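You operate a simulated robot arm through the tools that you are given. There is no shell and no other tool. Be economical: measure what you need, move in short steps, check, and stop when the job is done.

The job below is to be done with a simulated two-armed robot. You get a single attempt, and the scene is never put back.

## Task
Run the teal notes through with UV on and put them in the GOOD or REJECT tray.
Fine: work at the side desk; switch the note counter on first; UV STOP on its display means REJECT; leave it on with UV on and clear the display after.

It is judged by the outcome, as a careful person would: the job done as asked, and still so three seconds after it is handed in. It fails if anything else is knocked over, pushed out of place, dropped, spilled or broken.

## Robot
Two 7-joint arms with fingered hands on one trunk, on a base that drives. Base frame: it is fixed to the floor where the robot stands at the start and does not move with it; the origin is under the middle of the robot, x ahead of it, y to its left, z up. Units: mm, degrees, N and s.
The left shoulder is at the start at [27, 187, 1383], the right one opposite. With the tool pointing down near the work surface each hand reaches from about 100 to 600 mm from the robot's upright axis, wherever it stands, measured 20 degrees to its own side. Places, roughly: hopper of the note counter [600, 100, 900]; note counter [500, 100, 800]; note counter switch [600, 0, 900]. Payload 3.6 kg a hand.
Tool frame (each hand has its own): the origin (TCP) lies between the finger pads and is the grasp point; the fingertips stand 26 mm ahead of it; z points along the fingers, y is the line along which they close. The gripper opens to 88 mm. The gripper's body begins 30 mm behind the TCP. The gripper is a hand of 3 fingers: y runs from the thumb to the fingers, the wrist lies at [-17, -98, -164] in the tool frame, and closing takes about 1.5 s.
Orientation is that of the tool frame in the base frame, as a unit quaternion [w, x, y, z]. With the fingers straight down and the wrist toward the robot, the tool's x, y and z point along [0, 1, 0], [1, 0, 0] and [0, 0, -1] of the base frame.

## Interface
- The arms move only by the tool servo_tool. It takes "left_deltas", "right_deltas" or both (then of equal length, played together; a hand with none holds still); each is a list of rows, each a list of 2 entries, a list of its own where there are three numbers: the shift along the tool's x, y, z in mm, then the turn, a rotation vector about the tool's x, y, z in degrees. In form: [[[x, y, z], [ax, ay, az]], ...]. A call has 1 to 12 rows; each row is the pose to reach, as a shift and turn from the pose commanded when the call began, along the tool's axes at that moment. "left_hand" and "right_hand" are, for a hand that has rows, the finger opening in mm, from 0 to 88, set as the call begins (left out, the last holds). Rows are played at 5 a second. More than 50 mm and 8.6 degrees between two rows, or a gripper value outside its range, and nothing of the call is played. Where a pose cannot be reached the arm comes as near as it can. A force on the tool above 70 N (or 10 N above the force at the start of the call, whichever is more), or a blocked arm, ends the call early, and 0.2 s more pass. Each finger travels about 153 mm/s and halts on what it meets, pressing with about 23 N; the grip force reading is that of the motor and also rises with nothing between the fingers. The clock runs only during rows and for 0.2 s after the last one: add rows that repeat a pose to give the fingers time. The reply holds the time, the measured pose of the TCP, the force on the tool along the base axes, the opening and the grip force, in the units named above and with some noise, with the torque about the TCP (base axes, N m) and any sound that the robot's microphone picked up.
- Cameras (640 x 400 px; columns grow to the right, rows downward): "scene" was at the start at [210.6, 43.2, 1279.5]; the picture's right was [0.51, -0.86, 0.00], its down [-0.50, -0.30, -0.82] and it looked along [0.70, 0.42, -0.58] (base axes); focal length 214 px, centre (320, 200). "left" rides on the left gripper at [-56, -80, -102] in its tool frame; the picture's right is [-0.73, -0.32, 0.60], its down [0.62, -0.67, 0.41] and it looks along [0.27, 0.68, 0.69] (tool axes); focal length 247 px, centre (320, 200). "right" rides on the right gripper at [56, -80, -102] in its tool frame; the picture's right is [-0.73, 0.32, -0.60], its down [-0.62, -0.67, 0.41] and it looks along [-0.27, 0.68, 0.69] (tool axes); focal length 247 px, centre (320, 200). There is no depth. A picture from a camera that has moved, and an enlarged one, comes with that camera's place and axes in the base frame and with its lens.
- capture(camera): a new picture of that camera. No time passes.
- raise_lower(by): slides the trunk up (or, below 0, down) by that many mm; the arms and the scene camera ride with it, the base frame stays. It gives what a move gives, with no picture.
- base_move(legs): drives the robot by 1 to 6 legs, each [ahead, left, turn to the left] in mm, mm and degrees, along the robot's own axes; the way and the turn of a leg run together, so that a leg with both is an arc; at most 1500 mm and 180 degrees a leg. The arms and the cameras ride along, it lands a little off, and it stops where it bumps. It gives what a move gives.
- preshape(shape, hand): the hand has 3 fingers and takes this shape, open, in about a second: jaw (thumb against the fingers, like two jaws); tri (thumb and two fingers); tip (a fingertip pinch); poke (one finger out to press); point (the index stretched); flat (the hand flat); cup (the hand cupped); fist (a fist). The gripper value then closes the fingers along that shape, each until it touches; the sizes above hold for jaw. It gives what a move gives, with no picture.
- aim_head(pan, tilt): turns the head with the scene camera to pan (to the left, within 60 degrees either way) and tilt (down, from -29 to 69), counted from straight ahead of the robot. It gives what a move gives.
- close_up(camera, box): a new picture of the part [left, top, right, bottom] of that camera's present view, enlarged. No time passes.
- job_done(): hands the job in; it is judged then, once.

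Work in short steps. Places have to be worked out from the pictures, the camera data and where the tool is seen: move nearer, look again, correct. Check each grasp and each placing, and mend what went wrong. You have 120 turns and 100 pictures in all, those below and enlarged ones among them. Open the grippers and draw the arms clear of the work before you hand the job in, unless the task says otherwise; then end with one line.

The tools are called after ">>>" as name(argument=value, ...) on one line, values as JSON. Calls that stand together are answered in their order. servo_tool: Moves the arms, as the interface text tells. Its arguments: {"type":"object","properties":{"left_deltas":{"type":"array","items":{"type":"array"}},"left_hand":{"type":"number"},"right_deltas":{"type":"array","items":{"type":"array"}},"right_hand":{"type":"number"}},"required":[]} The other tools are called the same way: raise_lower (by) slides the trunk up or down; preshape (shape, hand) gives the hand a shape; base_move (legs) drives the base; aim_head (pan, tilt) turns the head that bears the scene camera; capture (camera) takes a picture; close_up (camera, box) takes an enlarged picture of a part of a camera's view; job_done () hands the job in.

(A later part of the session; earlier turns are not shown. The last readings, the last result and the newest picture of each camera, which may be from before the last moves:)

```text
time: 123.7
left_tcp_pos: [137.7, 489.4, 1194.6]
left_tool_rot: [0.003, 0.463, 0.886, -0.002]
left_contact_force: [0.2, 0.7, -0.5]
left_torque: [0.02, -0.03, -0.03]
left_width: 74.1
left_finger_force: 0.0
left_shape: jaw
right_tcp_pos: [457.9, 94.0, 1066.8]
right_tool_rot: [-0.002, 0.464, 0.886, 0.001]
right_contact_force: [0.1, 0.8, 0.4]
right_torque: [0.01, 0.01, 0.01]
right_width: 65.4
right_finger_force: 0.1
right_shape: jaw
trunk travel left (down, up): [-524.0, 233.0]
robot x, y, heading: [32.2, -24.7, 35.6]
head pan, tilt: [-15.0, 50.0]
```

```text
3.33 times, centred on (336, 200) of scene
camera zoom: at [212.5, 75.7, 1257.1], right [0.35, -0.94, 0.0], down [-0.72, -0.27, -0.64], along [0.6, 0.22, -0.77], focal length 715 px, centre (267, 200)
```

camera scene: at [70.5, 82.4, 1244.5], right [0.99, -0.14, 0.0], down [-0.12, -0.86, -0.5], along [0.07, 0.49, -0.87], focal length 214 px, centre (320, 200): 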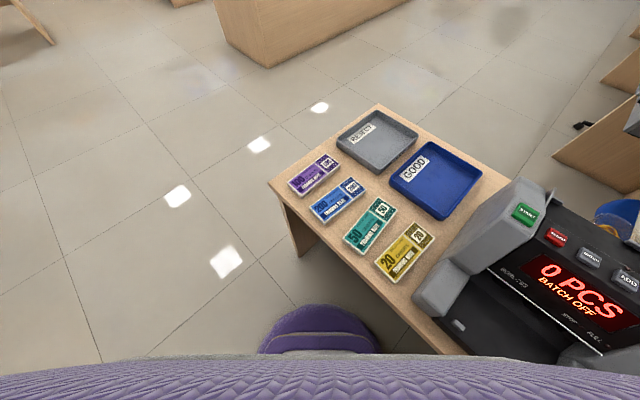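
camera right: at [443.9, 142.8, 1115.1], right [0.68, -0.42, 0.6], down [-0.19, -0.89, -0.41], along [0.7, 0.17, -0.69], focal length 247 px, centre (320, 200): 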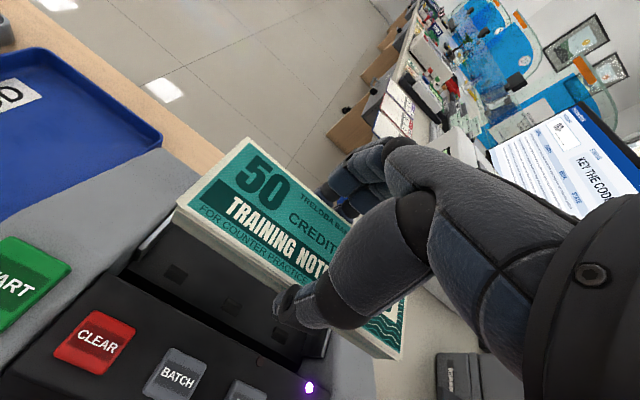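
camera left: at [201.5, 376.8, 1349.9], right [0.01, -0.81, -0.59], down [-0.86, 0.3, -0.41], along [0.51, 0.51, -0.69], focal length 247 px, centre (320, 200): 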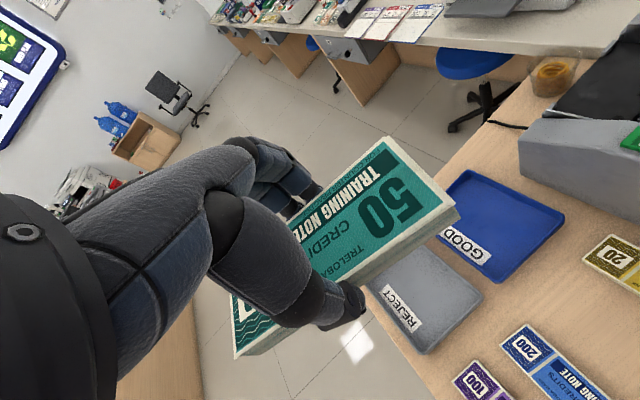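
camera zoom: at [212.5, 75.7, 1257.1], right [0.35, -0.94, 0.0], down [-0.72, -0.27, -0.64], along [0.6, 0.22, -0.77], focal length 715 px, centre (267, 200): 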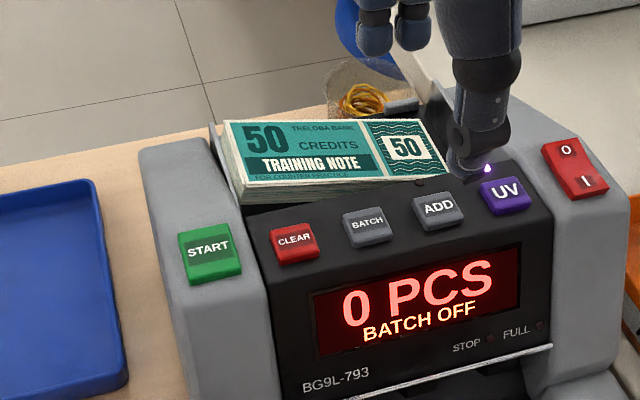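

The stack is in the hopper. Next I'll switch the right hand to poke and move above START, at about [416, 186, 936].

>>> preshape(shape="poke", hand="right")

>>> servo_tool(right_deltas=[[[35, 4, 0], [0, 0, 0]], [[70, 8, 0], [0, 0, 0]], [[100, 13, 0], [0, 0, 0]], [[100, 13, 40], [0, 0, 0]], [[100, 13, 80], [0, 0, 0]], [[100, 13, 92], [0, 0, 0]], [[100, 13, 92], [0, 0, 0]]])

>>> close_up(camera="scene", box=[240, 140, 432, 260])

```text
time: 124.6
left_tcp_pos: [139.3, 490.3, 1195.2]
left_tool_rot: [0.002, 0.463, 0.886, -0.002]
left_contact_force: [-0.2, -0.3, 0.7]
left_torque: [-0.02, -0.03, 0.03]
left_width: 73.6
left_finger_force: 0.0
left_shape: jaw
right_tcp_pos: [459.1, 94.8, 1065.9]
right_tool_rot: [-0.002, 0.463, 0.886, 0.001]
right_contact_force: [0.3, -0.7, -1.2]
right_torque: [0.01, 0.02, 0.02]
right_width: 0.0
right_finger_force: 0.1
right_shape: poke
trunk travel left (down, up): [-524.0, 233.0]
robot x, y, heading: [28.1, -26.0, 35.4]
head pan, tilt: [-15.0, 50.0]
```

```text
time: 126.2
left_tcp_pos: [139.5, 490.2, 1193.9]
left_tool_rot: [0.003, 0.464, 0.886, -0.002]
left_contact_force: [0.1, 0.5, -0.5]
left_torque: [0.0, 0.01, -0.02]
left_width: 73.7
left_finger_force: 0.0
left_shape: jaw
right_tcp_pos: [413.4, 185.8, 974.0]
right_tool_rot: [-0.001, 0.463, 0.886, 0.001]
right_contact_force: [0.7, -0.4, 0.4]
right_torque: [-0.04, 0.01, 0.01]
right_width: 0.0
right_finger_force: 0.1
right_shape: poke
trunk travel left (down, up): [-524.0, 233.0]
robot x, y, heading: [29.3, -26.8, 35.2]
head pan, tilt: [-15.0, 50.0]
```

```text
3.33 times, centred on (336, 200) of scene
camera zoom: at [212.8, 76.2, 1257.1], right [0.35, -0.94, 0.0], down [-0.72, -0.27, -0.64], along [0.6, 0.22, -0.77], focal length 715 px, centre (267, 200)
```

zoom: 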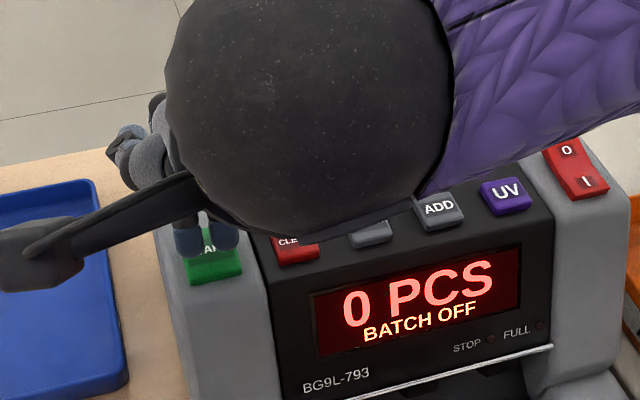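

Both fingertips are over START. I'll press down in small steps.

>>> servo_tool(right_deltas=[[[0, -3, 6], [0, 0, 0]], [[0, -3, 10], [0, 0, 0]], [[0, -3, 13], [0, 0, 0]], [[0, -3, 16], [0, 0, 0]], [[0, -3, 16], [0, 0, 0]]])

```text
time: 127.4
left_tcp_pos: [138.4, 489.9, 1194.1]
left_tool_rot: [0.003, 0.464, 0.886, -0.003]
left_contact_force: [-0.9, -0.7, 0.3]
left_torque: [0.01, 0.0, 0.01]
left_width: 73.9
left_finger_force: 0.0
left_shape: jaw
right_tcp_pos: [410.4, 183.3, 959.2]
right_tool_rot: [-0.002, 0.463, 0.886, 0.003]
right_contact_force: [1.5, -0.5, 10.6]
right_torque: [-0.07, -0.07, 0.01]
right_width: 0.2
right_finger_force: 0.1
right_shape: poke
trunk travel left (down, up): [-524.0, 233.0]
robot x, y, heading: [27.2, -25.4, 35.2]
head pan, tilt: [-15.0, 50.0]
heard: click
```

It clicked. I'll lift away and watch the counter.

>>> servo_tool(right_deltas=[[[0, 0, -40], [0, 0, 0]], [[0, -20, -85], [0, 0, 0]], [[-30, -50, -110], [0, 0, 0]], [[-60, -80, -120], [0, 0, 0]], [[-95, -110, -120], [0, 0, 0]], [[-130, -130, -120], [0, 0, 0]], [[-170, -140, -120], [0, 0, 0]], [[-210, -140, -120], [0, 0, 0]], [[-210, -140, -120], [0, 0, 0]], [[-210, -140, -120], [0, 0, 0]], [[-210, -140, -120], [0, 0, 0]], [[-210, -140, -120], [0, 0, 0]]])

>>> capture(camera="scene")

```text
time: 130.0
left_tcp_pos: [138.2, 490.5, 1193.9]
left_tool_rot: [0.002, 0.464, 0.886, -0.002]
left_contact_force: [0.6, -0.5, 0.8]
left_torque: [0.01, 0.0, 0.01]
left_width: 73.7
left_finger_force: 0.2
left_shape: jaw
right_tcp_pos: [436.1, -58.0, 1066.7]
right_tool_rot: [-0.004, 0.463, 0.887, -0.001]
right_contact_force: [0.2, 0.1, 0.0]
right_torque: [-0.02, -0.02, 0.02]
right_width: 0.2
right_finger_force: 0.0
right_shape: poke
right hand out of reach, approached as far as the arm can: row 6, 7, 8, 9, 10, 11, 12
trunk travel left (down, up): [-524.0, 233.0]
robot x, y, heading: [33.8, -25.9, 35.1]
head pan, tilt: [-15.0, 50.0]
```

```text
14 pictures are left
camera scene: at [213.0, 76.1, 1257.0], right [0.35, -0.94, 0.0], down [-0.72, -0.27, -0.64], along [0.6, 0.22, -0.77], focal length 214 px, centre (320, 200)
```

scene: 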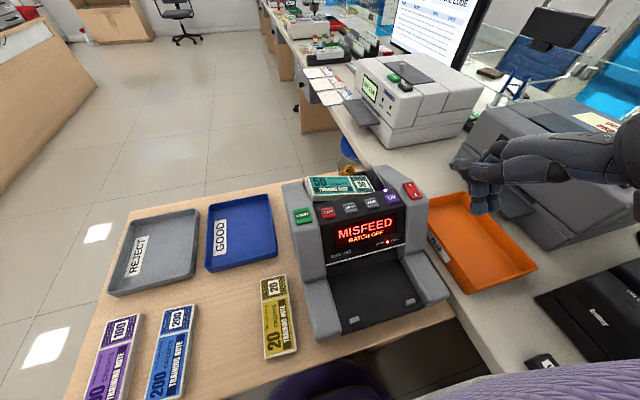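

The display says MISFEED, so the stack isn't seated properly. I'll take a closer look at the hopper.

>>> close_up(camera="scene", box=[275, 150, 435, 250])

```text
4.00 times, centred on (355, 200) of scene
camera zoom: at [213.0, 76.1, 1257.0], right [0.35, -0.94, 0.0], down [-0.72, -0.27, -0.64], along [0.6, 0.22, -0.77], focal length 858 px, centre (180, 200)
```

zoom: 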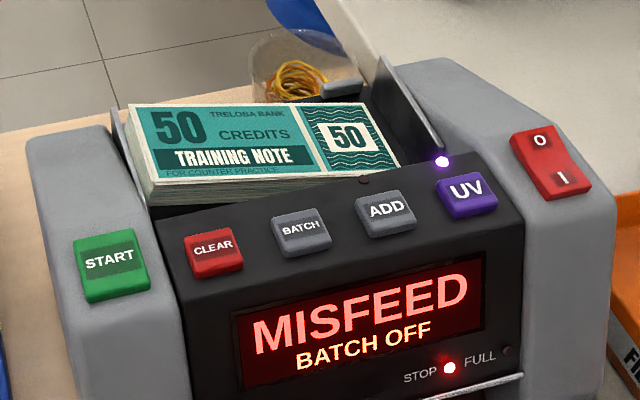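

The stack's left end is caught on top of the left guide plate. The floor's slot holes put the true hopper centre at L≈−199, about 10 mm right of where I released. I'll regrasp, lift, level and shift it. First, back to jaw and over the stack.

>>> preshape(shape="jaw", hand="right")

>>> servo_tool(right_deltas=[[[18, 34, 0], [0, 0, 0]], [[37, 68, 0], [0, 0, 0]], [[55, 102, 0], [0, 0, 0]], [[73, 136, 0], [0, 0, 0]], [[92, 170, 0], [0, 0, 0]], [[110, 203, 0], [0, 0, 0]], [[110, 203, 45], [0, 0, 0]], [[110, 203, 85], [0, 0, 0]], [[110, 203, 85], [0, 0, 0]]], right_hand=78)

>>> close_up(camera="scene", box=[265, 130, 425, 230])

```text
time: 130.9
left_tcp_pos: [139.4, 491.0, 1193.1]
left_tool_rot: [0.003, 0.463, 0.886, -0.003]
left_contact_force: [-0.3, -0.9, 0.1]
left_torque: [-0.02, -0.05, 0.0]
left_width: 73.9
left_finger_force: 0.1
left_shape: jaw
right_tcp_pos: [435.9, -57.0, 1066.6]
right_tool_rot: [-0.004, 0.462, 0.887, -0.002]
right_contact_force: [-0.6, -0.1, 0.2]
right_torque: [-0.02, 0.01, 0.02]
right_width: 87.6
right_finger_force: 0.1
right_shape: jaw
trunk travel left (down, up): [-524.0, 233.0]
robot x, y, heading: [32.1, -27.5, 35.3]
head pan, tilt: [-15.0, 50.0]
```

```text
time: 132.9
left_tcp_pos: [139.2, 490.4, 1194.0]
left_tool_rot: [0.003, 0.464, 0.886, -0.003]
left_contact_force: [-0.2, 0.5, -1.1]
left_torque: [0.02, -0.01, -0.01]
left_width: 73.7
left_finger_force: 0.0
left_shape: jaw
right_tcp_pos: [540.6, 149.7, 983.5]
right_tool_rot: [-0.002, 0.464, 0.886, 0.001]
right_contact_force: [-0.1, 0.0, 0.6]
right_torque: [-0.02, -0.02, 0.04]
right_width: 78.4
right_finger_force: 0.0
right_shape: jaw
trunk travel left (down, up): [-524.0, 233.0]
robot x, y, heading: [30.7, -26.3, 35.4]
head pan, tilt: [-15.0, 50.0]
```

```text
4.00 times, centred on (345, 180) of scene
camera zoom: at [212.7, 75.8, 1257.1], right [0.35, -0.94, 0.0], down [-0.72, -0.27, -0.64], along [0.6, 0.22, -0.77], focal length 858 px, centre (220, 280)
```

zoom: 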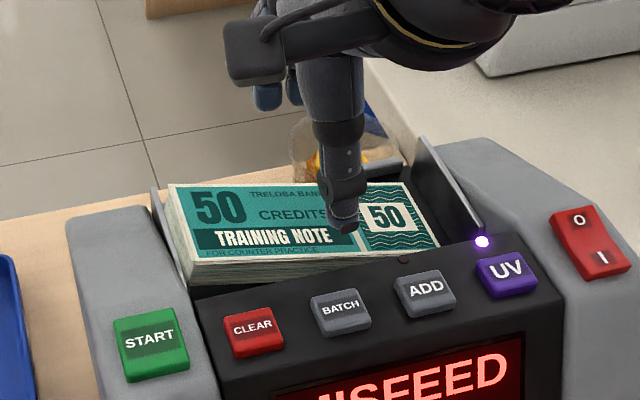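

I'll descend around the stack with the opening at 74, 3 mm further forward to clear the panel edge, then close.

>>> servo_tool(right_deltas=[[[0, 3, 20], [0, 0, 0]], [[0, 3, 40], [0, 0, 0]], [[0, 3, 48], [0, 0, 0]], [[0, 3, 54], [0, 0, 0]], [[0, 3, 54], [0, 0, 0]]], right_hand=74)

>>> servo_tool(right_deltas=[[[0, 0, 0], [0, 0, 0]], [[0, 0, 0], [0, 0, 0]], [[0, 0, 0], [0, 0, 0]], [[0, 0, 0], [0, 0, 0]], [[0, 0, 0], [0, 0, 0]], [[0, 0, 0], [0, 0, 0]], [[0, 0, 0], [0, 0, 0]], [[0, 0, -15], [0, 0, 0]], [[0, 0, -45], [0, 0, 0]], [[-5, 0, -65], [0, 0, 0]], [[-5, 0, -65], [0, 0, 0]]], right_hand=40)

>>> close_up(camera="scene", box=[265, 120, 425, 220])

```text
time: 134.1
left_tcp_pos: [139.1, 490.6, 1194.2]
left_tool_rot: [0.002, 0.463, 0.886, -0.003]
left_contact_force: [0.4, -0.1, 0.7]
left_torque: [-0.01, -0.02, 0.01]
left_width: 73.7
left_finger_force: 0.1
left_shape: jaw
right_tcp_pos: [542.0, 151.0, 929.7]
right_tool_rot: [-0.002, 0.463, 0.886, 0.001]
right_contact_force: [0.4, 1.2, 0.1]
right_torque: [0.0, 0.0, 0.02]
right_width: 74.4
right_finger_force: 0.0
right_shape: jaw
trunk travel left (down, up): [-524.0, 233.0]
robot x, y, heading: [29.8, -28.2, 35.4]
head pan, tilt: [-15.0, 50.0]
```

```text
time: 136.5
left_tcp_pos: [140.5, 491.8, 1194.2]
left_tool_rot: [0.002, 0.464, 0.886, -0.002]
left_contact_force: [0.1, 0.0, -0.3]
left_torque: [0.02, -0.02, -0.02]
left_width: 73.7
left_finger_force: 0.0
left_shape: jaw
right_tcp_pos: [545.4, 147.0, 994.1]
right_tool_rot: [-0.001, 0.464, 0.886, 0.0]
right_contact_force: [0.0, -0.2, -0.1]
right_torque: [-0.01, 0.01, -0.01]
right_width: 54.3
right_finger_force: 23.6
right_shape: jaw
trunk travel left (down, up): [-524.0, 233.0]
robot x, y, heading: [32.6, -30.9, 35.1]
head pan, tilt: [-15.0, 50.0]
```

```text
4.00 times, centred on (345, 170) of scene
camera zoom: at [212.9, 76.3, 1257.0], right [0.35, -0.94, 0.0], down [-0.72, -0.27, -0.64], along [0.6, 0.22, -0.77], focal length 858 px, centre (220, 320)
```

zoom: 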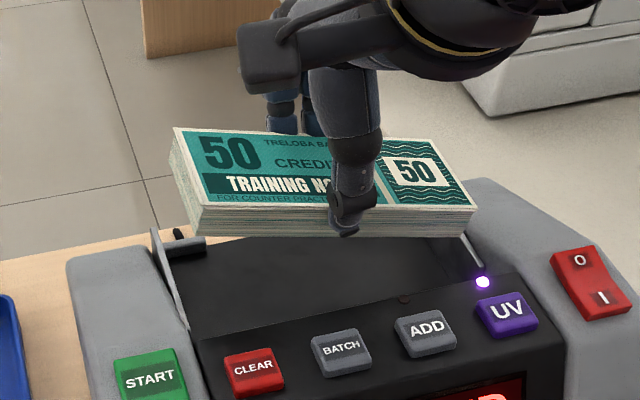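

Regrasped; the stack is tilted about 13° with its left end up. I'll level it by turning about the tool's y and check.

>>> servo_tool(right_deltas=[[[-1, 0, 0], [0, -6.5, 0]], [[-1, 0, 0], [0, -13, 0]], [[-1, 0, 0], [0, -13, 0]]])

>>> close_up(camera="scene", box=[265, 120, 425, 220])

```text
time: 137.3
left_tcp_pos: [138.8, 489.2, 1194.1]
left_tool_rot: [0.003, 0.463, 0.886, -0.003]
left_contact_force: [-0.1, -0.7, 0.4]
left_torque: [0.0, -0.04, 0.01]
left_width: 73.6
left_finger_force: 0.1
left_shape: jaw
right_tcp_pos: [544.9, 145.1, 993.3]
right_tool_rot: [0.099, 0.46, 0.881, -0.052]
right_contact_force: [0.8, 0.0, -1.3]
right_torque: [0.0, 0.03, 0.01]
right_width: 53.8
right_finger_force: 23.0
right_shape: jaw
trunk travel left (down, up): [-524.0, 233.0]
robot x, y, heading: [31.4, -23.4, 35.5]
head pan, tilt: [-15.0, 50.0]
```

```text
4.00 times, centred on (345, 170) of scene
camera zoom: at [213.0, 75.8, 1257.0], right [0.35, -0.94, 0.0], down [-0.72, -0.27, -0.64], along [0.6, 0.22, -0.77], focal length 858 px, centre (220, 320)
```

zoom: 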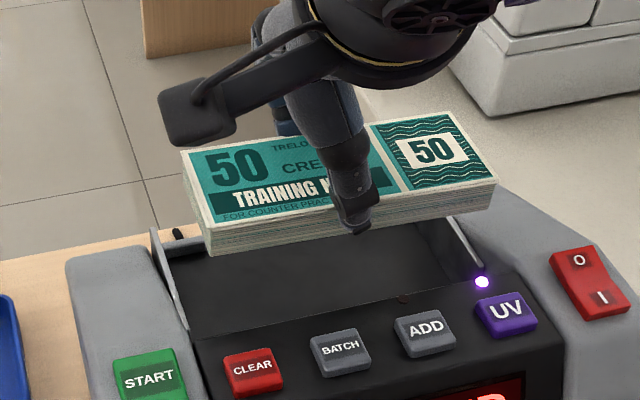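

Now level and centred at L≈−200. I'll lower straight down (the tool is tilted, so this mixes x and z), watching the force.

>>> servo_tool(right_deltas=[[[4.4, 0, 19.5], [0, -1, 0]], [[8.9, 0, 39], [0, -1.5, 0]], [[13.3, 0, 58.5], [0, -1.5, 0]], [[15.5, 0, 68.3], [0, -1.5, 0]], [[15.5, 0, 68.3], [0, -1.5, 0]]])

```text
time: 138.5
left_tcp_pos: [139.6, 491.0, 1194.5]
left_tool_rot: [0.003, 0.463, 0.886, -0.002]
left_contact_force: [0.3, 0.9, 0.3]
left_torque: [-0.04, 0.03, -0.06]
left_width: 74.0
left_finger_force: 0.0
left_shape: jaw
right_tcp_pos: [547.0, 144.8, 923.0]
right_tool_rot: [0.111, 0.459, 0.879, -0.058]
right_contact_force: [0.3, -0.2, -0.5]
right_torque: [0.0, 0.0, 0.01]
right_width: 53.9
right_finger_force: 23.2
right_shape: jaw
trunk travel left (down, up): [-524.0, 233.0]
robot x, y, heading: [31.6, -24.8, 35.0]
head pan, tilt: [-15.0, 50.0]
```

No contact now, unlike before at this height. I'll continue down.

>>> servo_tool(right_deltas=[[[1.1, 0, 5], [0, 0, 0]], [[2.2, 0, 10], [0, 0, 0]], [[3.3, 0, 14], [0, 0, 0]], [[3.3, 0, 14], [0, 0, 0]]])

```text
time: 139.5
left_tcp_pos: [138.3, 490.0, 1195.0]
left_tool_rot: [0.003, 0.463, 0.886, -0.003]
left_contact_force: [0.7, 0.2, 0.0]
left_torque: [0.02, -0.04, 0.01]
left_width: 73.9
left_finger_force: 0.1
left_shape: jaw
right_tcp_pos: [545.6, 145.3, 911.0]
right_tool_rot: [0.111, 0.46, 0.879, -0.056]
right_contact_force: [-0.3, -0.7, 7.9]
right_torque: [0.0, -0.04, -0.01]
right_width: 53.9
right_finger_force: 23.6
right_shape: jaw
trunk travel left (down, up): [-524.0, 233.0]
robot x, y, heading: [28.1, -26.2, 35.2]
head pan, tilt: [-15.0, 50.0]
```

Balanced floor contact this time, with 8 N and no torque. I'll open slightly and withdraw straight up.

>>> servo_tool(right_deltas=[[[0, 0, 0], [0, 0, 0]], [[0, 0, 0], [0, 0, 0]], [[0, 0, 0], [0, 0, 0]], [[-1, 0, -4], [0, 0, 0]], [[-3, 0, -12], [0, 0, 0]], [[-7, 0, -30], [0, 0, 0]], [[-15, 0, -65], [0, 0, 0]], [[-25, 0, -105], [0, 6.5, 0]], [[-33, 0, -145], [0, 12.8, 0]], [[-33, 0, -145], [0, 12.8, 0]]], right_hand=64)

>>> close_up(camera="scene", box=[265, 130, 425, 230])

```text
time: 141.7
left_tcp_pos: [139.7, 490.1, 1194.0]
left_tool_rot: [0.003, 0.462, 0.887, -0.003]
left_contact_force: [0.9, -0.4, 0.6]
left_torque: [0.02, 0.0, 0.04]
left_width: 73.9
left_finger_force: 0.1
left_shape: jaw
right_tcp_pos: [543.1, 149.1, 1059.0]
right_tool_rot: [0.011, 0.464, 0.886, -0.005]
right_contact_force: [-0.5, 0.0, 1.1]
right_torque: [0.04, 0.01, -0.02]
right_width: 64.0
right_finger_force: 0.0
right_shape: jaw
trunk travel left (down, up): [-524.0, 233.0]
robot x, y, heading: [30.4, -25.5, 35.3]
head pan, tilt: [-15.0, 50.0]
```

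```text
4.00 times, centred on (345, 180) of scene
camera zoom: at [212.9, 76.4, 1257.0], right [0.35, -0.94, 0.0], down [-0.72, -0.27, -0.64], along [0.6, 0.22, -0.77], focal length 858 px, centre (220, 280)
```

zoom: 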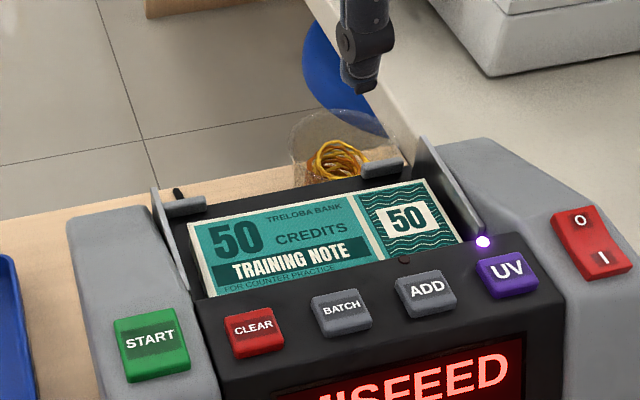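

Seated flat and parallel between the plates now. I'll go back to poke and press START again at the spot that clicked before.

>>> preshape(shape="poke", hand="right")

>>> servo_tool(right_deltas=[[[35, -30, 0], [0, 0.7, 0]], [[70, -60, 0], [0, 1.4, 0]], [[104, -88, 0], [0, 1.4, 0]], [[104, -88, 40], [0, 1.4, 0]], [[104, -88, 80], [0, 1.4, 0]], [[104, -88, 92], [0, 1.4, 0]], [[104, -88, 97], [0, 1.4, 0]], [[104, -88, 101], [0, 1.4, 0]], [[104, -88, 101], [0, 1.4, 0]]])

```text
time: 142.6
left_tcp_pos: [139.4, 491.0, 1193.8]
left_tool_rot: [0.002, 0.464, 0.886, -0.003]
left_contact_force: [0.8, 0.1, 0.3]
left_torque: [-0.04, 0.0, 0.0]
left_width: 73.8
left_finger_force: 0.0
left_shape: jaw
right_tcp_pos: [542.0, 150.5, 1058.6]
right_tool_rot: [0.011, 0.463, 0.886, -0.006]
right_contact_force: [-0.4, 0.0, -0.6]
right_torque: [-0.04, 0.0, 0.01]
right_width: 0.4
right_finger_force: 0.0
right_shape: poke
trunk travel left (down, up): [-524.0, 233.0]
robot x, y, heading: [32.1, -22.8, 35.1]
head pan, tilt: [-15.0, 50.0]
```

```text
time: 144.6
left_tcp_pos: [137.3, 489.8, 1194.6]
left_tool_rot: [0.002, 0.463, 0.886, -0.002]
left_contact_force: [-1.2, -0.9, 0.7]
left_torque: [0.0, 0.01, 0.02]
left_width: 73.9
left_finger_force: 0.1
left_shape: jaw
right_tcp_pos: [412.8, 183.6, 958.5]
right_tool_rot: [0.001, 0.463, 0.886, 0.004]
right_contact_force: [0.9, 0.5, 28.1]
right_torque: [-0.06, -0.04, -0.01]
right_width: 0.2
right_finger_force: 0.0
right_shape: poke
trunk travel left (down, up): [-524.0, 233.0]
robot x, y, heading: [26.9, -23.9, 35.0]
head pan, tilt: [-15.0, 50.0]
heard: click
```

It clicked. I'll lift off, move clear to the right and wait for the run to finish.

>>> servo_tool(right_deltas=[[[0, 0, -40], [0, 0, 0]], [[0, -20, -85], [0, 0, 0]], [[-30, -50, -110], [0, 0, 0]], [[-60, -70, -120], [0, 0, 0]], [[-95, -90, -120], [0, 0, 0]], [[-130, -100, -120], [0, 0, 0]], [[-170, -100, -120], [0, 0, 0]], [[-210, -100, -120], [0, 0, 0]], [[-240, -100, -120], [0, 0, 0]], [[-240, -100, -120], [0, 0, 0]], [[-240, -100, -120], [0, 0, 0]], [[-240, -100, -120], [0, 0, 0]]])

>>> servo_tool(right_deltas=[[[0, 0, 0], [0, 0, 0]], [[0, 0, 0], [0, 0, 0]], [[0, 0, 0], [0, 0, 0]], [[0, 0, 0], [0, 0, 0]], [[0, 0, 0], [0, 0, 0]], [[0, 0, 0], [0, 0, 0]], [[0, 0, 0], [0, 0, 0]], [[0, 0, 0], [0, 0, 0]], [[0, 0, 0], [0, 0, 0]], [[0, 0, 0], [0, 0, 0]], [[0, 0, 0], [0, 0, 0]], [[0, 0, 0], [0, 0, 0]]])

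>>> close_up(camera="scene", box=[240, 140, 464, 340])

```text
time: 147.2
left_tcp_pos: [139.5, 490.7, 1194.4]
left_tool_rot: [0.004, 0.464, 0.886, -0.003]
left_contact_force: [-0.1, 0.7, 0.6]
left_torque: [-0.02, -0.01, -0.01]
left_width: 74.0
left_finger_force: 0.2
left_shape: jaw
right_tcp_pos: [468.8, -72.0, 1074.7]
right_tool_rot: [0.001, 0.463, 0.886, 0.0]
right_contact_force: [0.5, -0.4, 0.0]
right_torque: [0.03, -0.03, 0.01]
right_width: 0.0
right_finger_force: 0.2
right_shape: poke
trunk travel left (down, up): [-524.0, 233.0]
robot x, y, heading: [29.1, -25.8, 35.3]
head pan, tilt: [-15.0, 50.0]
```

```text
time: 149.8
left_tcp_pos: [139.4, 490.0, 1194.4]
left_tool_rot: [0.003, 0.462, 0.887, -0.003]
left_contact_force: [-0.6, -0.2, -0.3]
left_torque: [0.04, 0.01, -0.02]
left_width: 73.8
left_finger_force: 0.0
left_shape: jaw
right_tcp_pos: [467.9, -72.0, 1074.2]
right_tool_rot: [0.001, 0.464, 0.886, -0.001]
right_contact_force: [-0.1, 0.2, 0.3]
right_torque: [0.0, -0.04, -0.01]
right_width: 0.1
right_finger_force: 0.0
right_shape: poke
trunk travel left (down, up): [-524.0, 233.0]
robot x, y, heading: [30.8, -29.1, 35.1]
head pan, tilt: [-15.0, 50.0]
```

```text
2.00 times, centred on (352, 240) of scene
camera zoom: at [212.8, 76.1, 1257.1], right [0.35, -0.94, 0.0], down [-0.72, -0.27, -0.64], along [0.6, 0.22, -0.77], focal length 429 px, centre (256, 120)
```

zoom: 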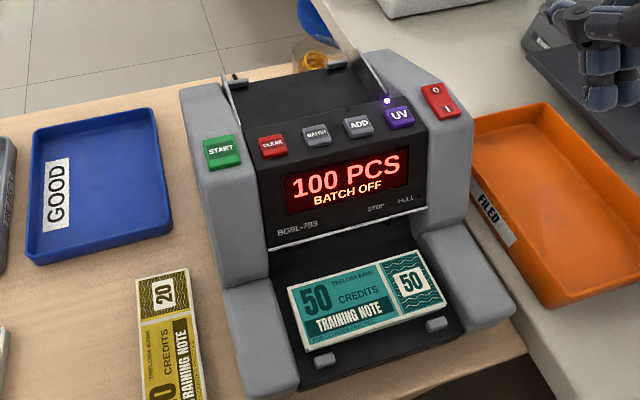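

The run is complete: "100 PCS", no UV STOP and the STOP lamp off, so these go in GOOD. The stack lies in the stacker around [377, 23] with its top at about 838. I'll bring the right hand above it in jaw shape.

>>> preshape(shape="jaw", hand="right")

>>> servo_tool(right_deltas=[[[33, -5, 0], [0, 0, 0]], [[66, -10, 0], [0, 0, 0]], [[98, -15, 0], [0, 0, 0]], [[130, -20, 0], [0, 0, 0]], [[130, -20, 45], [0, 0, 0]], [[130, -20, 90], [0, 0, 0]], [[130, -20, 135], [0, 0, 0]], [[130, -20, 170], [0, 0, 0]], [[130, -20, 170], [0, 0, 0]]], right_hand=74)

>>> close_up(camera="scene", box=[260, 190, 452, 310])

```text
time: 150.7
left_tcp_pos: [139.7, 490.0, 1194.3]
left_tool_rot: [0.003, 0.463, 0.886, -0.003]
left_contact_force: [0.7, 0.2, -0.4]
left_torque: [0.0, 0.03, -0.02]
left_width: 73.9
left_finger_force: 0.0
left_shape: jaw
right_tcp_pos: [468.0, -70.8, 1074.0]
right_tool_rot: [0.001, 0.464, 0.886, 0.0]
right_contact_force: [-0.6, 0.3, 0.5]
right_torque: [0.04, 0.0, 0.04]
right_width: 87.8
right_finger_force: 0.1
right_shape: jaw
trunk travel left (down, up): [-524.0, 233.0]
robot x, y, heading: [31.6, -24.8, 35.1]
head pan, tilt: [-15.0, 50.0]
```

```text
time: 152.7
left_tcp_pos: [139.2, 490.0, 1194.7]
left_tool_rot: [0.002, 0.463, 0.886, -0.002]
left_contact_force: [-0.1, 0.0, 0.2]
left_torque: [0.01, 0.0, 0.05]
left_width: 73.8
left_finger_force: 0.0
left_shape: jaw
right_tcp_pos: [372.0, 57.0, 922.4]
right_tool_rot: [0.004, 0.468, 0.884, -0.009]
right_contact_force: [0.2, 0.0, 0.4]
right_torque: [-0.01, -0.01, 0.01]
right_width: 74.2
right_finger_force: 0.1
right_shape: jaw
right hand out of reach, approached as far as the arm can: row 6, 7, 8, 9
trunk travel left (down, up): [-524.0, 233.0]
robot x, y, heading: [31.9, -28.0, 35.5]
head pan, tilt: [-15.0, 50.0]
```

```text
3.33 times, centred on (356, 250) of scene
camera zoom: at [213.3, 74.9, 1257.1], right [0.35, -0.94, 0.0], down [-0.72, -0.26, -0.64], along [0.6, 0.22, -0.77], focal length 715 px, centre (200, 33)
```

zoom: 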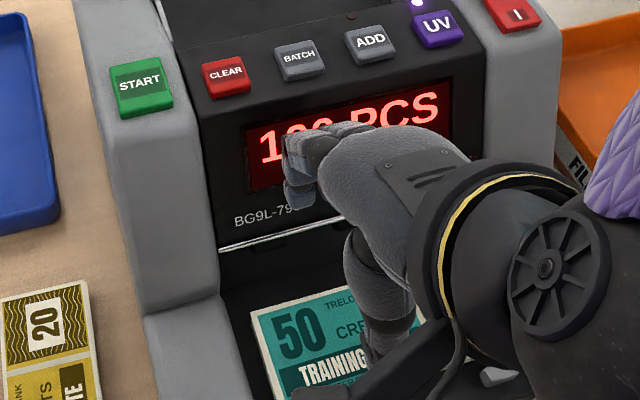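

Too close to my body for the right arm, so I'll raise the hand and back the base up 150 mm.

>>> servo_tool(right_deltas=[[[0, -5, -30], [0, 0, 0]], [[0, -5, -75], [0, 0, 0]], [[0, 0, -120], [0, 0, 0]], [[-20, 30, -140], [0, 0, 0]], [[-20, 60, -140], [0, 0, 0]], [[-20, 60, -140], [0, 0, 0]]])

>>> base_move(legs=[[-150, 0, 0]])

```text
time: 154.1
left_tcp_pos: [139.8, 489.7, 1194.6]
left_tool_rot: [0.002, 0.463, 0.886, -0.002]
left_contact_force: [-0.2, -0.3, 0.0]
left_torque: [0.02, 0.01, 0.0]
left_width: 73.9
left_finger_force: 0.1
left_shape: jaw
right_tcp_pos: [431.6, 75.9, 1062.1]
right_tool_rot: [0.001, 0.463, 0.887, 0.0]
right_contact_force: [0.4, 0.5, 0.3]
right_torque: [0.01, 0.01, 0.01]
right_width: 74.1
right_finger_force: 0.0
right_shape: jaw
trunk travel left (down, up): [-524.0, 233.0]
robot x, y, heading: [27.5, -27.5, 35.1]
head pan, tilt: [-15.0, 50.0]
```

```text
time: 155.5
left_tcp_pos: [16.1, 402.9, 1194.9]
left_tool_rot: [0.003, 0.464, 0.886, -0.002]
left_contact_force: [0.6, 0.7, 1.5]
left_torque: [0.0, -0.01, 0.0]
left_width: 74.0
left_finger_force: 0.1
left_shape: jaw
right_tcp_pos: [307.9, -11.0, 1061.0]
right_tool_rot: [0.001, 0.464, 0.886, 0.001]
right_contact_force: [0.5, -1.0, 1.7]
right_torque: [-0.02, -0.03, -0.02]
right_width: 74.3
right_finger_force: 0.0
right_shape: jaw
trunk travel left (down, up): [-524.0, 233.0]
robot x, y, heading: [-91.9, -110.7, 35.2]
head pan, tilt: [-15.0, 50.0]
```

Now I'll move over the stacker at TCP z≈925 and look.

>>> servo_tool(right_deltas=[[[-4, 25, 0], [0, 0, 0]], [[-8, 50, 0], [0, 0, 0]], [[-11, 72, 0], [0, 0, 0]], [[-11, 72, 45], [0, 0, 0]], [[-11, 72, 90], [0, 0, 0]], [[-11, 72, 136], [0, 0, 0]], [[-11, 72, 136], [0, 0, 0]]])

>>> close_up(camera="right", box=[120, 120, 440, 400])

```text
time: 157.1
left_tcp_pos: [17.4, 402.6, 1193.6]
left_tool_rot: [0.003, 0.464, 0.886, -0.003]
left_contact_force: [-0.7, -0.4, 0.6]
left_torque: [0.0, 0.06, 0.02]
left_width: 73.9
left_finger_force: 0.2
left_shape: jaw
right_tcp_pos: [375.2, 21.8, 923.1]
right_tool_rot: [0.001, 0.463, 0.886, 0.0]
right_contact_force: [0.7, -0.9, 0.1]
right_torque: [0.03, 0.01, -0.02]
right_width: 74.1
right_finger_force: 0.0
right_shape: jaw
trunk travel left (down, up): [-524.0, 233.0]
robot x, y, heading: [-94.4, -116.2, 35.2]
head pan, tilt: [-15.0, 50.0]
```

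```text
1.43 times, centred on (280, 260) of right
camera zoom: at [275.1, 23.4, 1026.4], right [0.68, -0.42, 0.6], down [-0.19, -0.89, -0.41], along [0.71, 0.17, -0.69], focal length 353 px, centre (377, 114)
```

zoom: 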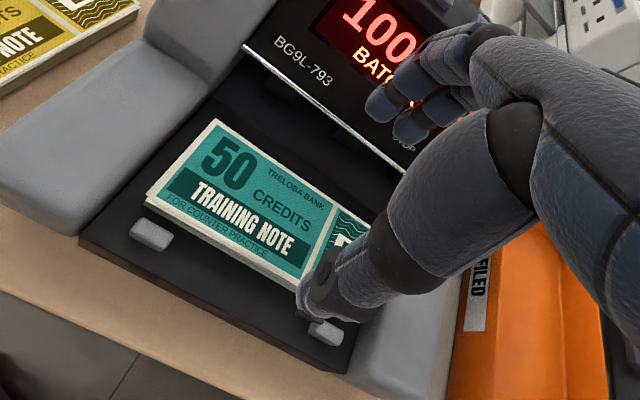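

From the hand camera the stack centre is at F≈324, L≈−199, 4 mm beyond the hand. I'll correct for that, lean the hand back 4° to clear the display panel, narrow to 70 and descend with care.

>>> servo_tool(right_deltas=[[[-1, 3, 0], [-4, 0, 0]], [[-1, 3, 25], [-4, 0, 0]], [[-1, 3, 45], [-4, 0, 0]], [[-1, 3, 58], [-4, 0, 0]], [[-1, 3, 58], [-4, 0, 0]]], right_hand=70)

>>> close_up(camera="scene", box=[280, 130, 472, 290])

```text
time: 158.3
left_tcp_pos: [15.8, 404.5, 1194.4]
left_tool_rot: [0.003, 0.465, 0.885, -0.003]
left_contact_force: [-0.1, 0.7, -0.8]
left_torque: [0.03, -0.01, 0.01]
left_width: 74.1
left_finger_force: 0.1
left_shape: jaw
right_tcp_pos: [378.2, 22.4, 912.3]
right_tool_rot: [0.009, 0.463, 0.886, 0.015]
right_contact_force: [0.6, -0.2, -1.1]
right_torque: [-0.01, 0.04, -0.02]
right_width: 69.9
right_finger_force: 0.1
right_shape: jaw
right hand out of reach, approached as far as the arm can: row 1, 2, 3, 4, 5
trunk travel left (down, up): [-524.0, 233.0]
robot x, y, heading: [-91.9, -112.4, 35.4]
head pan, tilt: [-15.0, 50.0]
```

```text
2.50 times, centred on (376, 210) of scene
camera zoom: at [90.0, -11.4, 1257.1], right [0.35, -0.94, 0.0], down [-0.72, -0.26, -0.64], along [0.6, 0.22, -0.77], focal length 536 px, centre (180, 175)
```

zoom: 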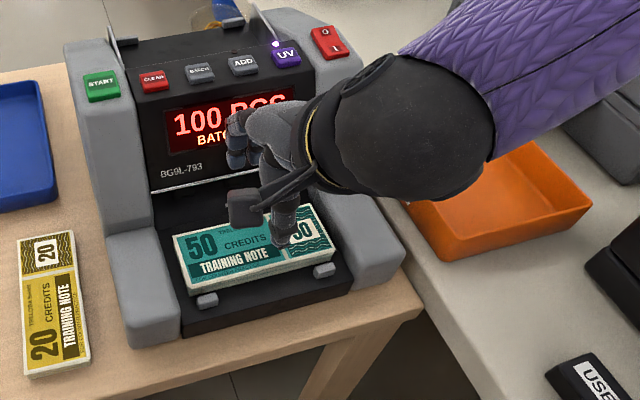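

The tilt seems to be what's unreachable. I'll undo it and try descending with the tool upright.

>>> servo_tool(right_deltas=[[[0, 0, 0], [2, 0, 0]], [[0, 0, 10], [3.5, 0, 0]], [[0, 0, 25], [3.5, 0, 0]], [[0, 0, 38], [3.5, 0, 0]], [[0, 0, 38], [3.5, 0, 0]]])

```text
time: 159.5
left_tcp_pos: [17.1, 403.4, 1193.7]
left_tool_rot: [0.003, 0.465, 0.886, -0.003]
left_contact_force: [-1.3, -0.3, -0.4]
left_torque: [0.03, 0.02, -0.01]
left_width: 73.8
left_finger_force: 0.1
left_shape: jaw
right_tcp_pos: [380.6, 22.6, 874.5]
right_tool_rot: [0.002, 0.464, 0.886, 0.004]
right_contact_force: [0.2, 0.1, -0.8]
right_torque: [0.0, -0.01, 0.02]
right_width: 70.1
right_finger_force: 0.1
right_shape: jaw
trunk travel left (down, up): [-524.0, 233.0]
robot x, y, heading: [-92.0, -114.5, 35.1]
head pan, tilt: [-15.0, 50.0]
```

Reached, and centred at F 324.7, L −200. I'll continue down in small steps.

>>> servo_tool(right_deltas=[[[0, 0, 10], [0, 0, 0]], [[0, 0, 20], [0, 0, 0]], [[0, 0, 26], [0, 0, 0]], [[0, 0, 26], [0, 0, 0]]])

>>> close_up(camera="right", box=[120, 120, 440, 400])

```text
time: 160.5
left_tcp_pos: [16.8, 402.3, 1194.0]
left_tool_rot: [0.002, 0.464, 0.886, -0.002]
left_contact_force: [0.2, 0.9, -0.2]
left_torque: [-0.01, 0.0, 0.01]
left_width: 74.0
left_finger_force: 0.2
left_shape: jaw
right_tcp_pos: [379.9, 23.8, 848.5]
right_tool_rot: [0.002, 0.463, 0.886, 0.002]
right_contact_force: [0.5, -0.2, -0.3]
right_torque: [0.0, 0.05, 0.01]
right_width: 70.4
right_finger_force: 0.2
right_shape: jaw
trunk travel left (down, up): [-524.0, 233.0]
robot x, y, heading: [-94.6, -109.6, 34.9]
head pan, tilt: [-15.0, 50.0]
```

```text
1.43 times, centred on (280, 260) of right
camera zoom: at [279.4, 25.2, 950.7], right [0.68, -0.42, 0.6], down [-0.19, -0.89, -0.41], along [0.71, 0.16, -0.68], focal length 353 px, centre (377, 114)
```

zoom: 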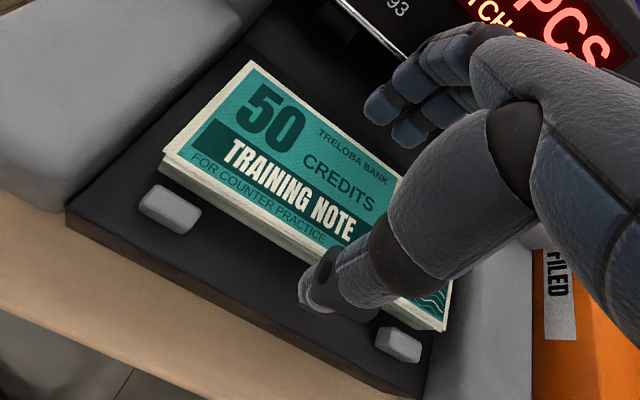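

Top of the stack is at about 820 and the hand is 4–5 mm too far forward. I'll correct and go down the last 16 mm.

>>> servo_tool(right_deltas=[[[0, -4, 0], [0, 0, 0]], [[0, -4, 6], [0, 0, 0]], [[0, -4, 11], [0, 0, 0]], [[0, -4, 15], [0, 0, 0]], [[0, -4, 15], [0, 0, 0]]])

```text
time: 161.7
left_tcp_pos: [16.5, 404.0, 1193.9]
left_tool_rot: [0.002, 0.464, 0.886, -0.003]
left_contact_force: [0.6, -0.6, 0.5]
left_torque: [0.01, 0.0, 0.0]
left_width: 73.8
left_finger_force: 0.0
left_shape: jaw
right_tcp_pos: [378.6, 24.1, 849.0]
right_tool_rot: [0.002, 0.464, 0.886, 0.0]
right_contact_force: [0.0, 0.3, 0.1]
right_torque: [-0.03, 0.04, 0.0]
right_width: 70.1
right_finger_force: 0.1
right_shape: jaw
right hand out of reach, approached as far as the arm can: row 1, 2, 3, 4, 5
trunk travel left (down, up): [-524.0, 233.0]
robot x, y, heading: [-95.8, -111.5, 35.1]
head pan, tilt: [-15.0, 50.0]
```

At the arm's limit here. I'll lift, back the base up another 70 mm, and come back down at the same place.

>>> servo_tool(right_deltas=[[[0, 0, -40], [0, 0, 0]], [[0, 0, -85], [0, 0, 0]], [[0, 0, -120], [0, 0, 0]], [[0, 0, -120], [0, 0, 0]]])

>>> base_move(legs=[[-70, 0, 0]])

```text
time: 162.7
left_tcp_pos: [17.5, 404.2, 1194.1]
left_tool_rot: [0.003, 0.464, 0.886, -0.002]
left_contact_force: [-0.6, -0.5, -0.2]
left_torque: [0.03, 0.02, 0.01]
left_width: 73.8
left_finger_force: 0.0
left_shape: jaw
right_tcp_pos: [378.2, 23.5, 969.0]
right_tool_rot: [0.003, 0.463, 0.886, 0.003]
right_contact_force: [0.1, 0.3, 0.3]
right_torque: [0.0, 0.0, -0.02]
right_width: 70.2
right_finger_force: 0.0
right_shape: jaw
trunk travel left (down, up): [-524.0, 233.0]
robot x, y, heading: [-93.0, -115.0, 35.4]
head pan, tilt: [-15.0, 50.0]
```

```text
time: 163.7
left_tcp_pos: [-43.2, 361.2, 1195.6]
left_tool_rot: [0.004, 0.464, 0.886, -0.002]
left_contact_force: [-0.6, 0.3, 0.6]
left_torque: [0.0, -0.04, 0.0]
left_width: 73.7
left_finger_force: 0.0
left_shape: jaw
right_tcp_pos: [319.7, -18.5, 969.2]
right_tool_rot: [0.003, 0.464, 0.886, 0.005]
right_contact_force: [-0.8, -0.4, 0.4]
right_torque: [0.02, 0.0, -0.01]
right_width: 70.0
right_finger_force: 0.1
right_shape: jaw
trunk travel left (down, up): [-524.0, 233.0]
robot x, y, heading: [-148.9, -155.6, 35.2]
head pan, tilt: [-15.0, 50.0]
```

Back over the stacker and down.

>>> servo_tool(right_deltas=[[[0, 35, 0], [0, 0, 0]], [[0, 69, 0], [0, 0, 0]], [[0, 69, 45], [0, 0, 0]], [[0, 69, 90], [0, 0, 0]], [[0, 69, 118], [0, 0, 0]], [[0, 69, 127], [0, 0, 0]], [[0, 69, 132], [0, 0, 0]], [[0, 69, 135], [0, 0, 0]], [[0, 69, 135], [0, 0, 0]]])

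```text
time: 165.7
left_tcp_pos: [-40.9, 361.9, 1194.2]
left_tool_rot: [0.002, 0.463, 0.886, -0.002]
left_contact_force: [-0.3, 0.8, -0.2]
left_torque: [0.01, 0.0, 0.02]
left_width: 74.0
left_finger_force: 0.0
left_shape: jaw
right_tcp_pos: [379.0, 21.5, 833.9]
right_tool_rot: [0.004, 0.464, 0.886, 0.003]
right_contact_force: [0.2, -0.6, -0.2]
right_torque: [-0.04, -0.02, 0.02]
right_width: 70.3
right_finger_force: 0.0
right_shape: jaw
trunk travel left (down, up): [-524.0, 233.0]
robot x, y, heading: [-150.1, -153.2, 35.3]
head pan, tilt: [-15.0, 50.0]
```

Reached with no contact. I'll go down another 4 mm, feeling for the floor.

>>> servo_tool(right_deltas=[[[0, -2, 2], [0, 0, 0]], [[0, -2, 5], [0, 0, 0]], [[0, -2, 5], [0, 0, 0]]])

```text
time: 166.5
left_tcp_pos: [-41.4, 362.9, 1194.9]
left_tool_rot: [0.003, 0.463, 0.886, -0.003]
left_contact_force: [0.1, 0.9, -0.8]
left_torque: [0.01, 0.03, 0.02]
left_width: 73.8
left_finger_force: 0.1
left_shape: jaw
right_tcp_pos: [377.4, 21.1, 829.3]
right_tool_rot: [0.003, 0.464, 0.886, 0.003]
right_contact_force: [1.1, -0.1, 0.6]
right_torque: [0.0, -0.02, 0.01]
right_width: 70.2
right_finger_force: 0.1
right_shape: jaw
trunk travel left (down, up): [-524.0, 233.0]
robot x, y, heading: [-152.7, -150.4, 35.2]
head pan, tilt: [-15.0, 50.0]
```

I'll close here; a grip near 54 mm would confirm the stack.

>>> servo_tool(right_deltas=[[[0, 0, 0], [0, 0, 0]], [[0, 0, 0], [0, 0, 0]], [[0, 0, 0], [0, 0, 0]], [[0, 0, 0], [0, 0, 0]], [[0, 0, 0], [0, 0, 0]], [[0, 0, 0], [0, 0, 0]], [[0, 0, 0], [0, 0, 0]]], right_hand=40)

```text
time: 168.1
left_tcp_pos: [-42.3, 362.1, 1193.4]
left_tool_rot: [0.002, 0.463, 0.887, -0.002]
left_contact_force: [0.1, -0.9, 0.2]
left_torque: [0.0, 0.0, 0.0]
left_width: 73.8
left_finger_force: 0.2
left_shape: jaw
right_tcp_pos: [377.8, 21.2, 829.5]
right_tool_rot: [0.002, 0.464, 0.886, 0.004]
right_contact_force: [1.4, 1.1, 3.0]
right_torque: [-0.03, -0.01, 0.02]
right_width: 53.7
right_finger_force: 23.0
right_shape: jaw
trunk travel left (down, up): [-524.0, 233.0]
robot x, y, heading: [-151.5, -152.8, 35.0]
head pan, tilt: [-15.0, 50.0]
```

Grip is 53.7 mm, so the stack is held. I'll lift it up and slightly back, clear of the panel, then check once.

>>> servo_tool(right_deltas=[[[0, 0, -12], [0, 0, 0]], [[0, -5, -40], [0, 0, 0]], [[0, -15, -85], [0, 0, 0]], [[0, -30, -130], [0, 0, 0]], [[0, -30, -175], [0, 0, 0]], [[0, -30, -220], [0, 0, 0]], [[0, -30, -260], [0, 0, 0]], [[0, -30, -260], [0, 0, 0]]])

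>>> base_move(legs=[[226, 34, 0], [0, 0, 20]])

>>> aim_head(pan=0, tilt=50)

>>> capture(camera="scene")

```text
time: 169.9
left_tcp_pos: [-40.0, 362.3, 1194.2]
left_tool_rot: [0.002, 0.464, 0.886, -0.002]
left_contact_force: [0.4, 0.6, -0.3]
left_torque: [0.01, -0.01, -0.01]
left_width: 73.8
left_finger_force: 0.0
left_shape: jaw
right_tcp_pos: [350.3, 3.4, 1089.2]
right_tool_rot: [0.003, 0.463, 0.886, 0.003]
right_contact_force: [0.7, -0.1, -1.5]
right_torque: [0.01, -0.01, 0.01]
right_width: 28.3
right_finger_force: 23.0
right_shape: jaw
trunk travel left (down, up): [-524.0, 233.0]
robot x, y, heading: [-148.9, -153.6, 34.8]
head pan, tilt: [-15.0, 50.0]
```

```text
time: 172.7
left_tcp_pos: [-58.7, 526.4, 1194.8]
left_tool_rot: [0.003, 0.304, 0.953, -0.001]
left_contact_force: [-0.9, -0.4, -0.6]
left_torque: [0.01, 0.01, 0.02]
left_width: 73.8
left_finger_force: 0.0
left_shape: jaw
right_tcp_pos: [431.7, 323.2, 1090.0]
right_tool_rot: [0.002, 0.304, 0.953, 0.004]
right_contact_force: [0.2, 0.6, 0.2]
right_torque: [0.0, 0.01, 0.01]
right_width: 28.6
right_finger_force: 22.7
right_shape: jaw
trunk travel left (down, up): [-524.0, 233.0]
robot x, y, heading: [12.0, 4.7, 54.9]
head pan, tilt: [-15.0, 50.0]
```

```text
time: 173.5
left_tcp_pos: [-58.6, 528.0, 1194.5]
left_tool_rot: [0.003, 0.303, 0.953, -0.001]
left_contact_force: [0.1, -0.7, -0.4]
left_torque: [0.0, 0.04, 0.0]
left_width: 73.7
left_finger_force: 0.1
left_shape: jaw
right_tcp_pos: [432.6, 322.7, 1089.4]
right_tool_rot: [0.003, 0.303, 0.953, 0.005]
right_contact_force: [0.2, -0.1, -1.2]
right_torque: [0.01, 0.01, 0.02]
right_width: 28.3
right_finger_force: 23.0
right_shape: jaw
trunk travel left (down, up): [-524.0, 233.0]
robot x, y, heading: [14.6, 4.2, 55.2]
head pan, tilt: [0.0, 50.0]
```

```text
3 pictures are left
camera scene: at [136.1, 175.7, 1257.0], right [0.82, -0.57, 0.0], down [-0.44, -0.63, -0.64], along [0.37, 0.53, -0.77], focal length 214 px, centre (320, 200)
```

scene: 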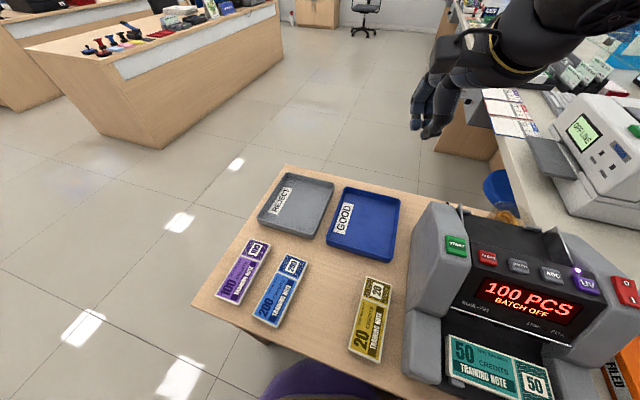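

The grip slipped on lifting; the width fell to 28 and the stack is still lying in the stacker, essentially where it was. My fingertips were too high. I'll go back, and this time descend until I feel the stacker floor.

>>> base_move(legs=[[0, 0, -20.1], [-226, -34, 0]])

>>> servo_tool(right_deltas=[[[0, 0, 0], [0, 0, 0]], [[0, 0, 0], [0, 0, 0]], [[0, 0, 0], [0, 0, 0]]], right_hand=72)

```text
time: 176.3
left_tcp_pos: [-40.1, 362.2, 1194.3]
left_tool_rot: [0.002, 0.464, 0.886, -0.002]
left_contact_force: [-0.2, 1.5, 0.0]
left_torque: [-0.02, -0.01, 0.01]
left_width: 73.8
left_finger_force: 0.0
left_shape: jaw
right_tcp_pos: [351.2, 1.1, 1089.9]
right_tool_rot: [0.003, 0.464, 0.886, 0.005]
right_contact_force: [-0.2, -0.1, 0.3]
right_torque: [0.0, -0.04, -0.01]
right_width: 28.2
right_finger_force: 23.4
right_shape: jaw
trunk travel left (down, up): [-524.0, 233.0]
robot x, y, heading: [-149.1, -151.8, 35.0]
head pan, tilt: [0.0, 50.0]
```

```text
time: 177.1
left_tcp_pos: [-38.8, 364.9, 1193.9]
left_tool_rot: [0.004, 0.464, 0.886, -0.002]
left_contact_force: [0.1, -0.1, -0.2]
left_torque: [0.01, -0.02, -0.05]
left_width: 73.8
left_finger_force: 0.1
left_shape: jaw
right_tcp_pos: [351.0, 1.9, 1088.3]
right_tool_rot: [0.003, 0.464, 0.886, 0.003]
right_contact_force: [-0.3, 0.3, 0.3]
right_torque: [0.03, -0.02, -0.01]
right_width: 71.8
right_finger_force: 0.1
right_shape: jaw
trunk travel left (down, up): [-524.0, 233.0]
robot x, y, heading: [-151.3, -149.4, 34.9]
head pan, tilt: [0.0, 50.0]
```

I'll return to the same spot and descend to 835 with the opening at 74, checking force.

>>> servo_tool(right_deltas=[[[1, 33, 0], [0, 0, 0]], [[1, 33, 45], [0, 0, 0]], [[1, 33, 90], [0, 0, 0]], [[1, 33, 135], [0, 0, 0]], [[1, 33, 180], [0, 0, 0]], [[1, 33, 215], [0, 0, 0]], [[1, 33, 235], [0, 0, 0]], [[1, 33, 246], [0, 0, 0]], [[1, 33, 253], [0, 0, 0]], [[1, 33, 253], [0, 0, 0]]], right_hand=74)

>>> close_up(camera="right", box=[120, 120, 440, 400])

```text
time: 179.3
left_tcp_pos: [-39.4, 362.9, 1194.2]
left_tool_rot: [0.002, 0.466, 0.885, -0.003]
left_contact_force: [0.4, 0.7, -0.2]
left_torque: [0.0, 0.0, 0.01]
left_width: 74.0
left_finger_force: 0.2
left_shape: jaw
right_tcp_pos: [378.7, 21.8, 836.6]
right_tool_rot: [0.002, 0.465, 0.885, 0.004]
right_contact_force: [0.2, -0.4, -0.9]
right_torque: [-0.02, 0.01, 0.04]
right_width: 73.5
right_finger_force: 0.1
right_shape: jaw
trunk travel left (down, up): [-524.0, 233.0]
robot x, y, heading: [-149.7, -152.9, 35.1]
head pan, tilt: [0.0, 50.0]
```

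```text
1.43 times, centred on (280, 260) of right
camera zoom: at [279.4, 24.0, 938.1], right [0.67, -0.43, 0.6], down [-0.19, -0.89, -0.42], along [0.71, 0.17, -0.68], focal length 353 px, centre (377, 114)
```

zoom: 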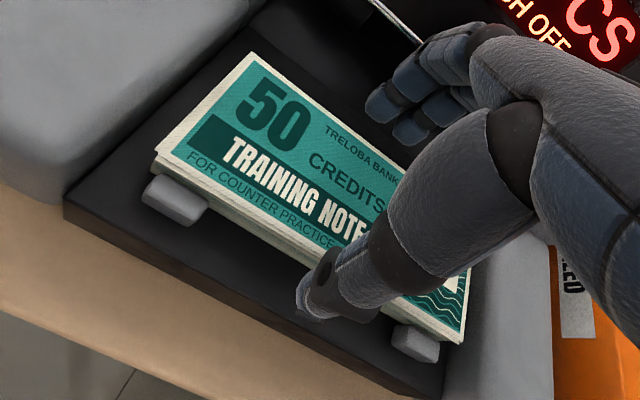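

Good that I checked: the stack slid about 10 mm toward me, against the front lugs. I'll shift the hand 10 mm back and descend to feel the floor.

>>> servo_tool(right_deltas=[[[0, -10, 0], [0, 0, 0]], [[0, -10, 6], [0, 0, 0]], [[0, -10, 10], [0, 0, 0]], [[0, -10, 13], [0, 0, 0]], [[0, -10, 13], [0, 0, 0]]])

```text
time: 180.5
left_tcp_pos: [-39.2, 363.4, 1193.5]
left_tool_rot: [0.003, 0.465, 0.885, -0.002]
left_contact_force: [-0.4, -0.1, 0.1]
left_torque: [0.02, 0.02, -0.01]
left_width: 73.8
left_finger_force: 0.1
left_shape: jaw
right_tcp_pos: [373.7, 16.3, 824.3]
right_tool_rot: [0.002, 0.465, 0.885, 0.003]
right_contact_force: [1.0, 0.4, -0.4]
right_torque: [-0.01, -0.02, -0.03]
right_width: 74.1
right_finger_force: 0.0
right_shape: jaw
trunk travel left (down, up): [-524.0, 233.0]
robot x, y, heading: [-148.2, -150.4, 35.0]
head pan, tilt: [0.0, 50.0]
```

No floor yet; I'll continue down with a 3 mm trim.

>>> servo_tool(right_deltas=[[[0, -3, 3], [0, 0, 0]], [[0, -3, 6], [0, 0, 0]], [[0, -3, 9], [0, 0, 0]], [[0, -3, 9], [0, 0, 0]]])

```text
time: 181.5
left_tcp_pos: [-39.5, 363.1, 1195.3]
left_tool_rot: [0.002, 0.465, 0.885, -0.003]
left_contact_force: [-0.8, 0.7, 0.7]
left_torque: [0.01, -0.02, 0.01]
left_width: 73.7
left_finger_force: 0.1
left_shape: jaw
right_tcp_pos: [370.4, 15.5, 815.3]
right_tool_rot: [0.003, 0.465, 0.885, 0.004]
right_contact_force: [2.5, 2.5, 2.0]
right_torque: [0.09, -0.08, 0.01]
right_width: 74.9
right_finger_force: 0.1
right_shape: jaw
trunk travel left (down, up): [-524.0, 233.0]
robot x, y, heading: [-150.9, -150.9, 35.0]
head pan, tilt: [0.0, 50.0]
```

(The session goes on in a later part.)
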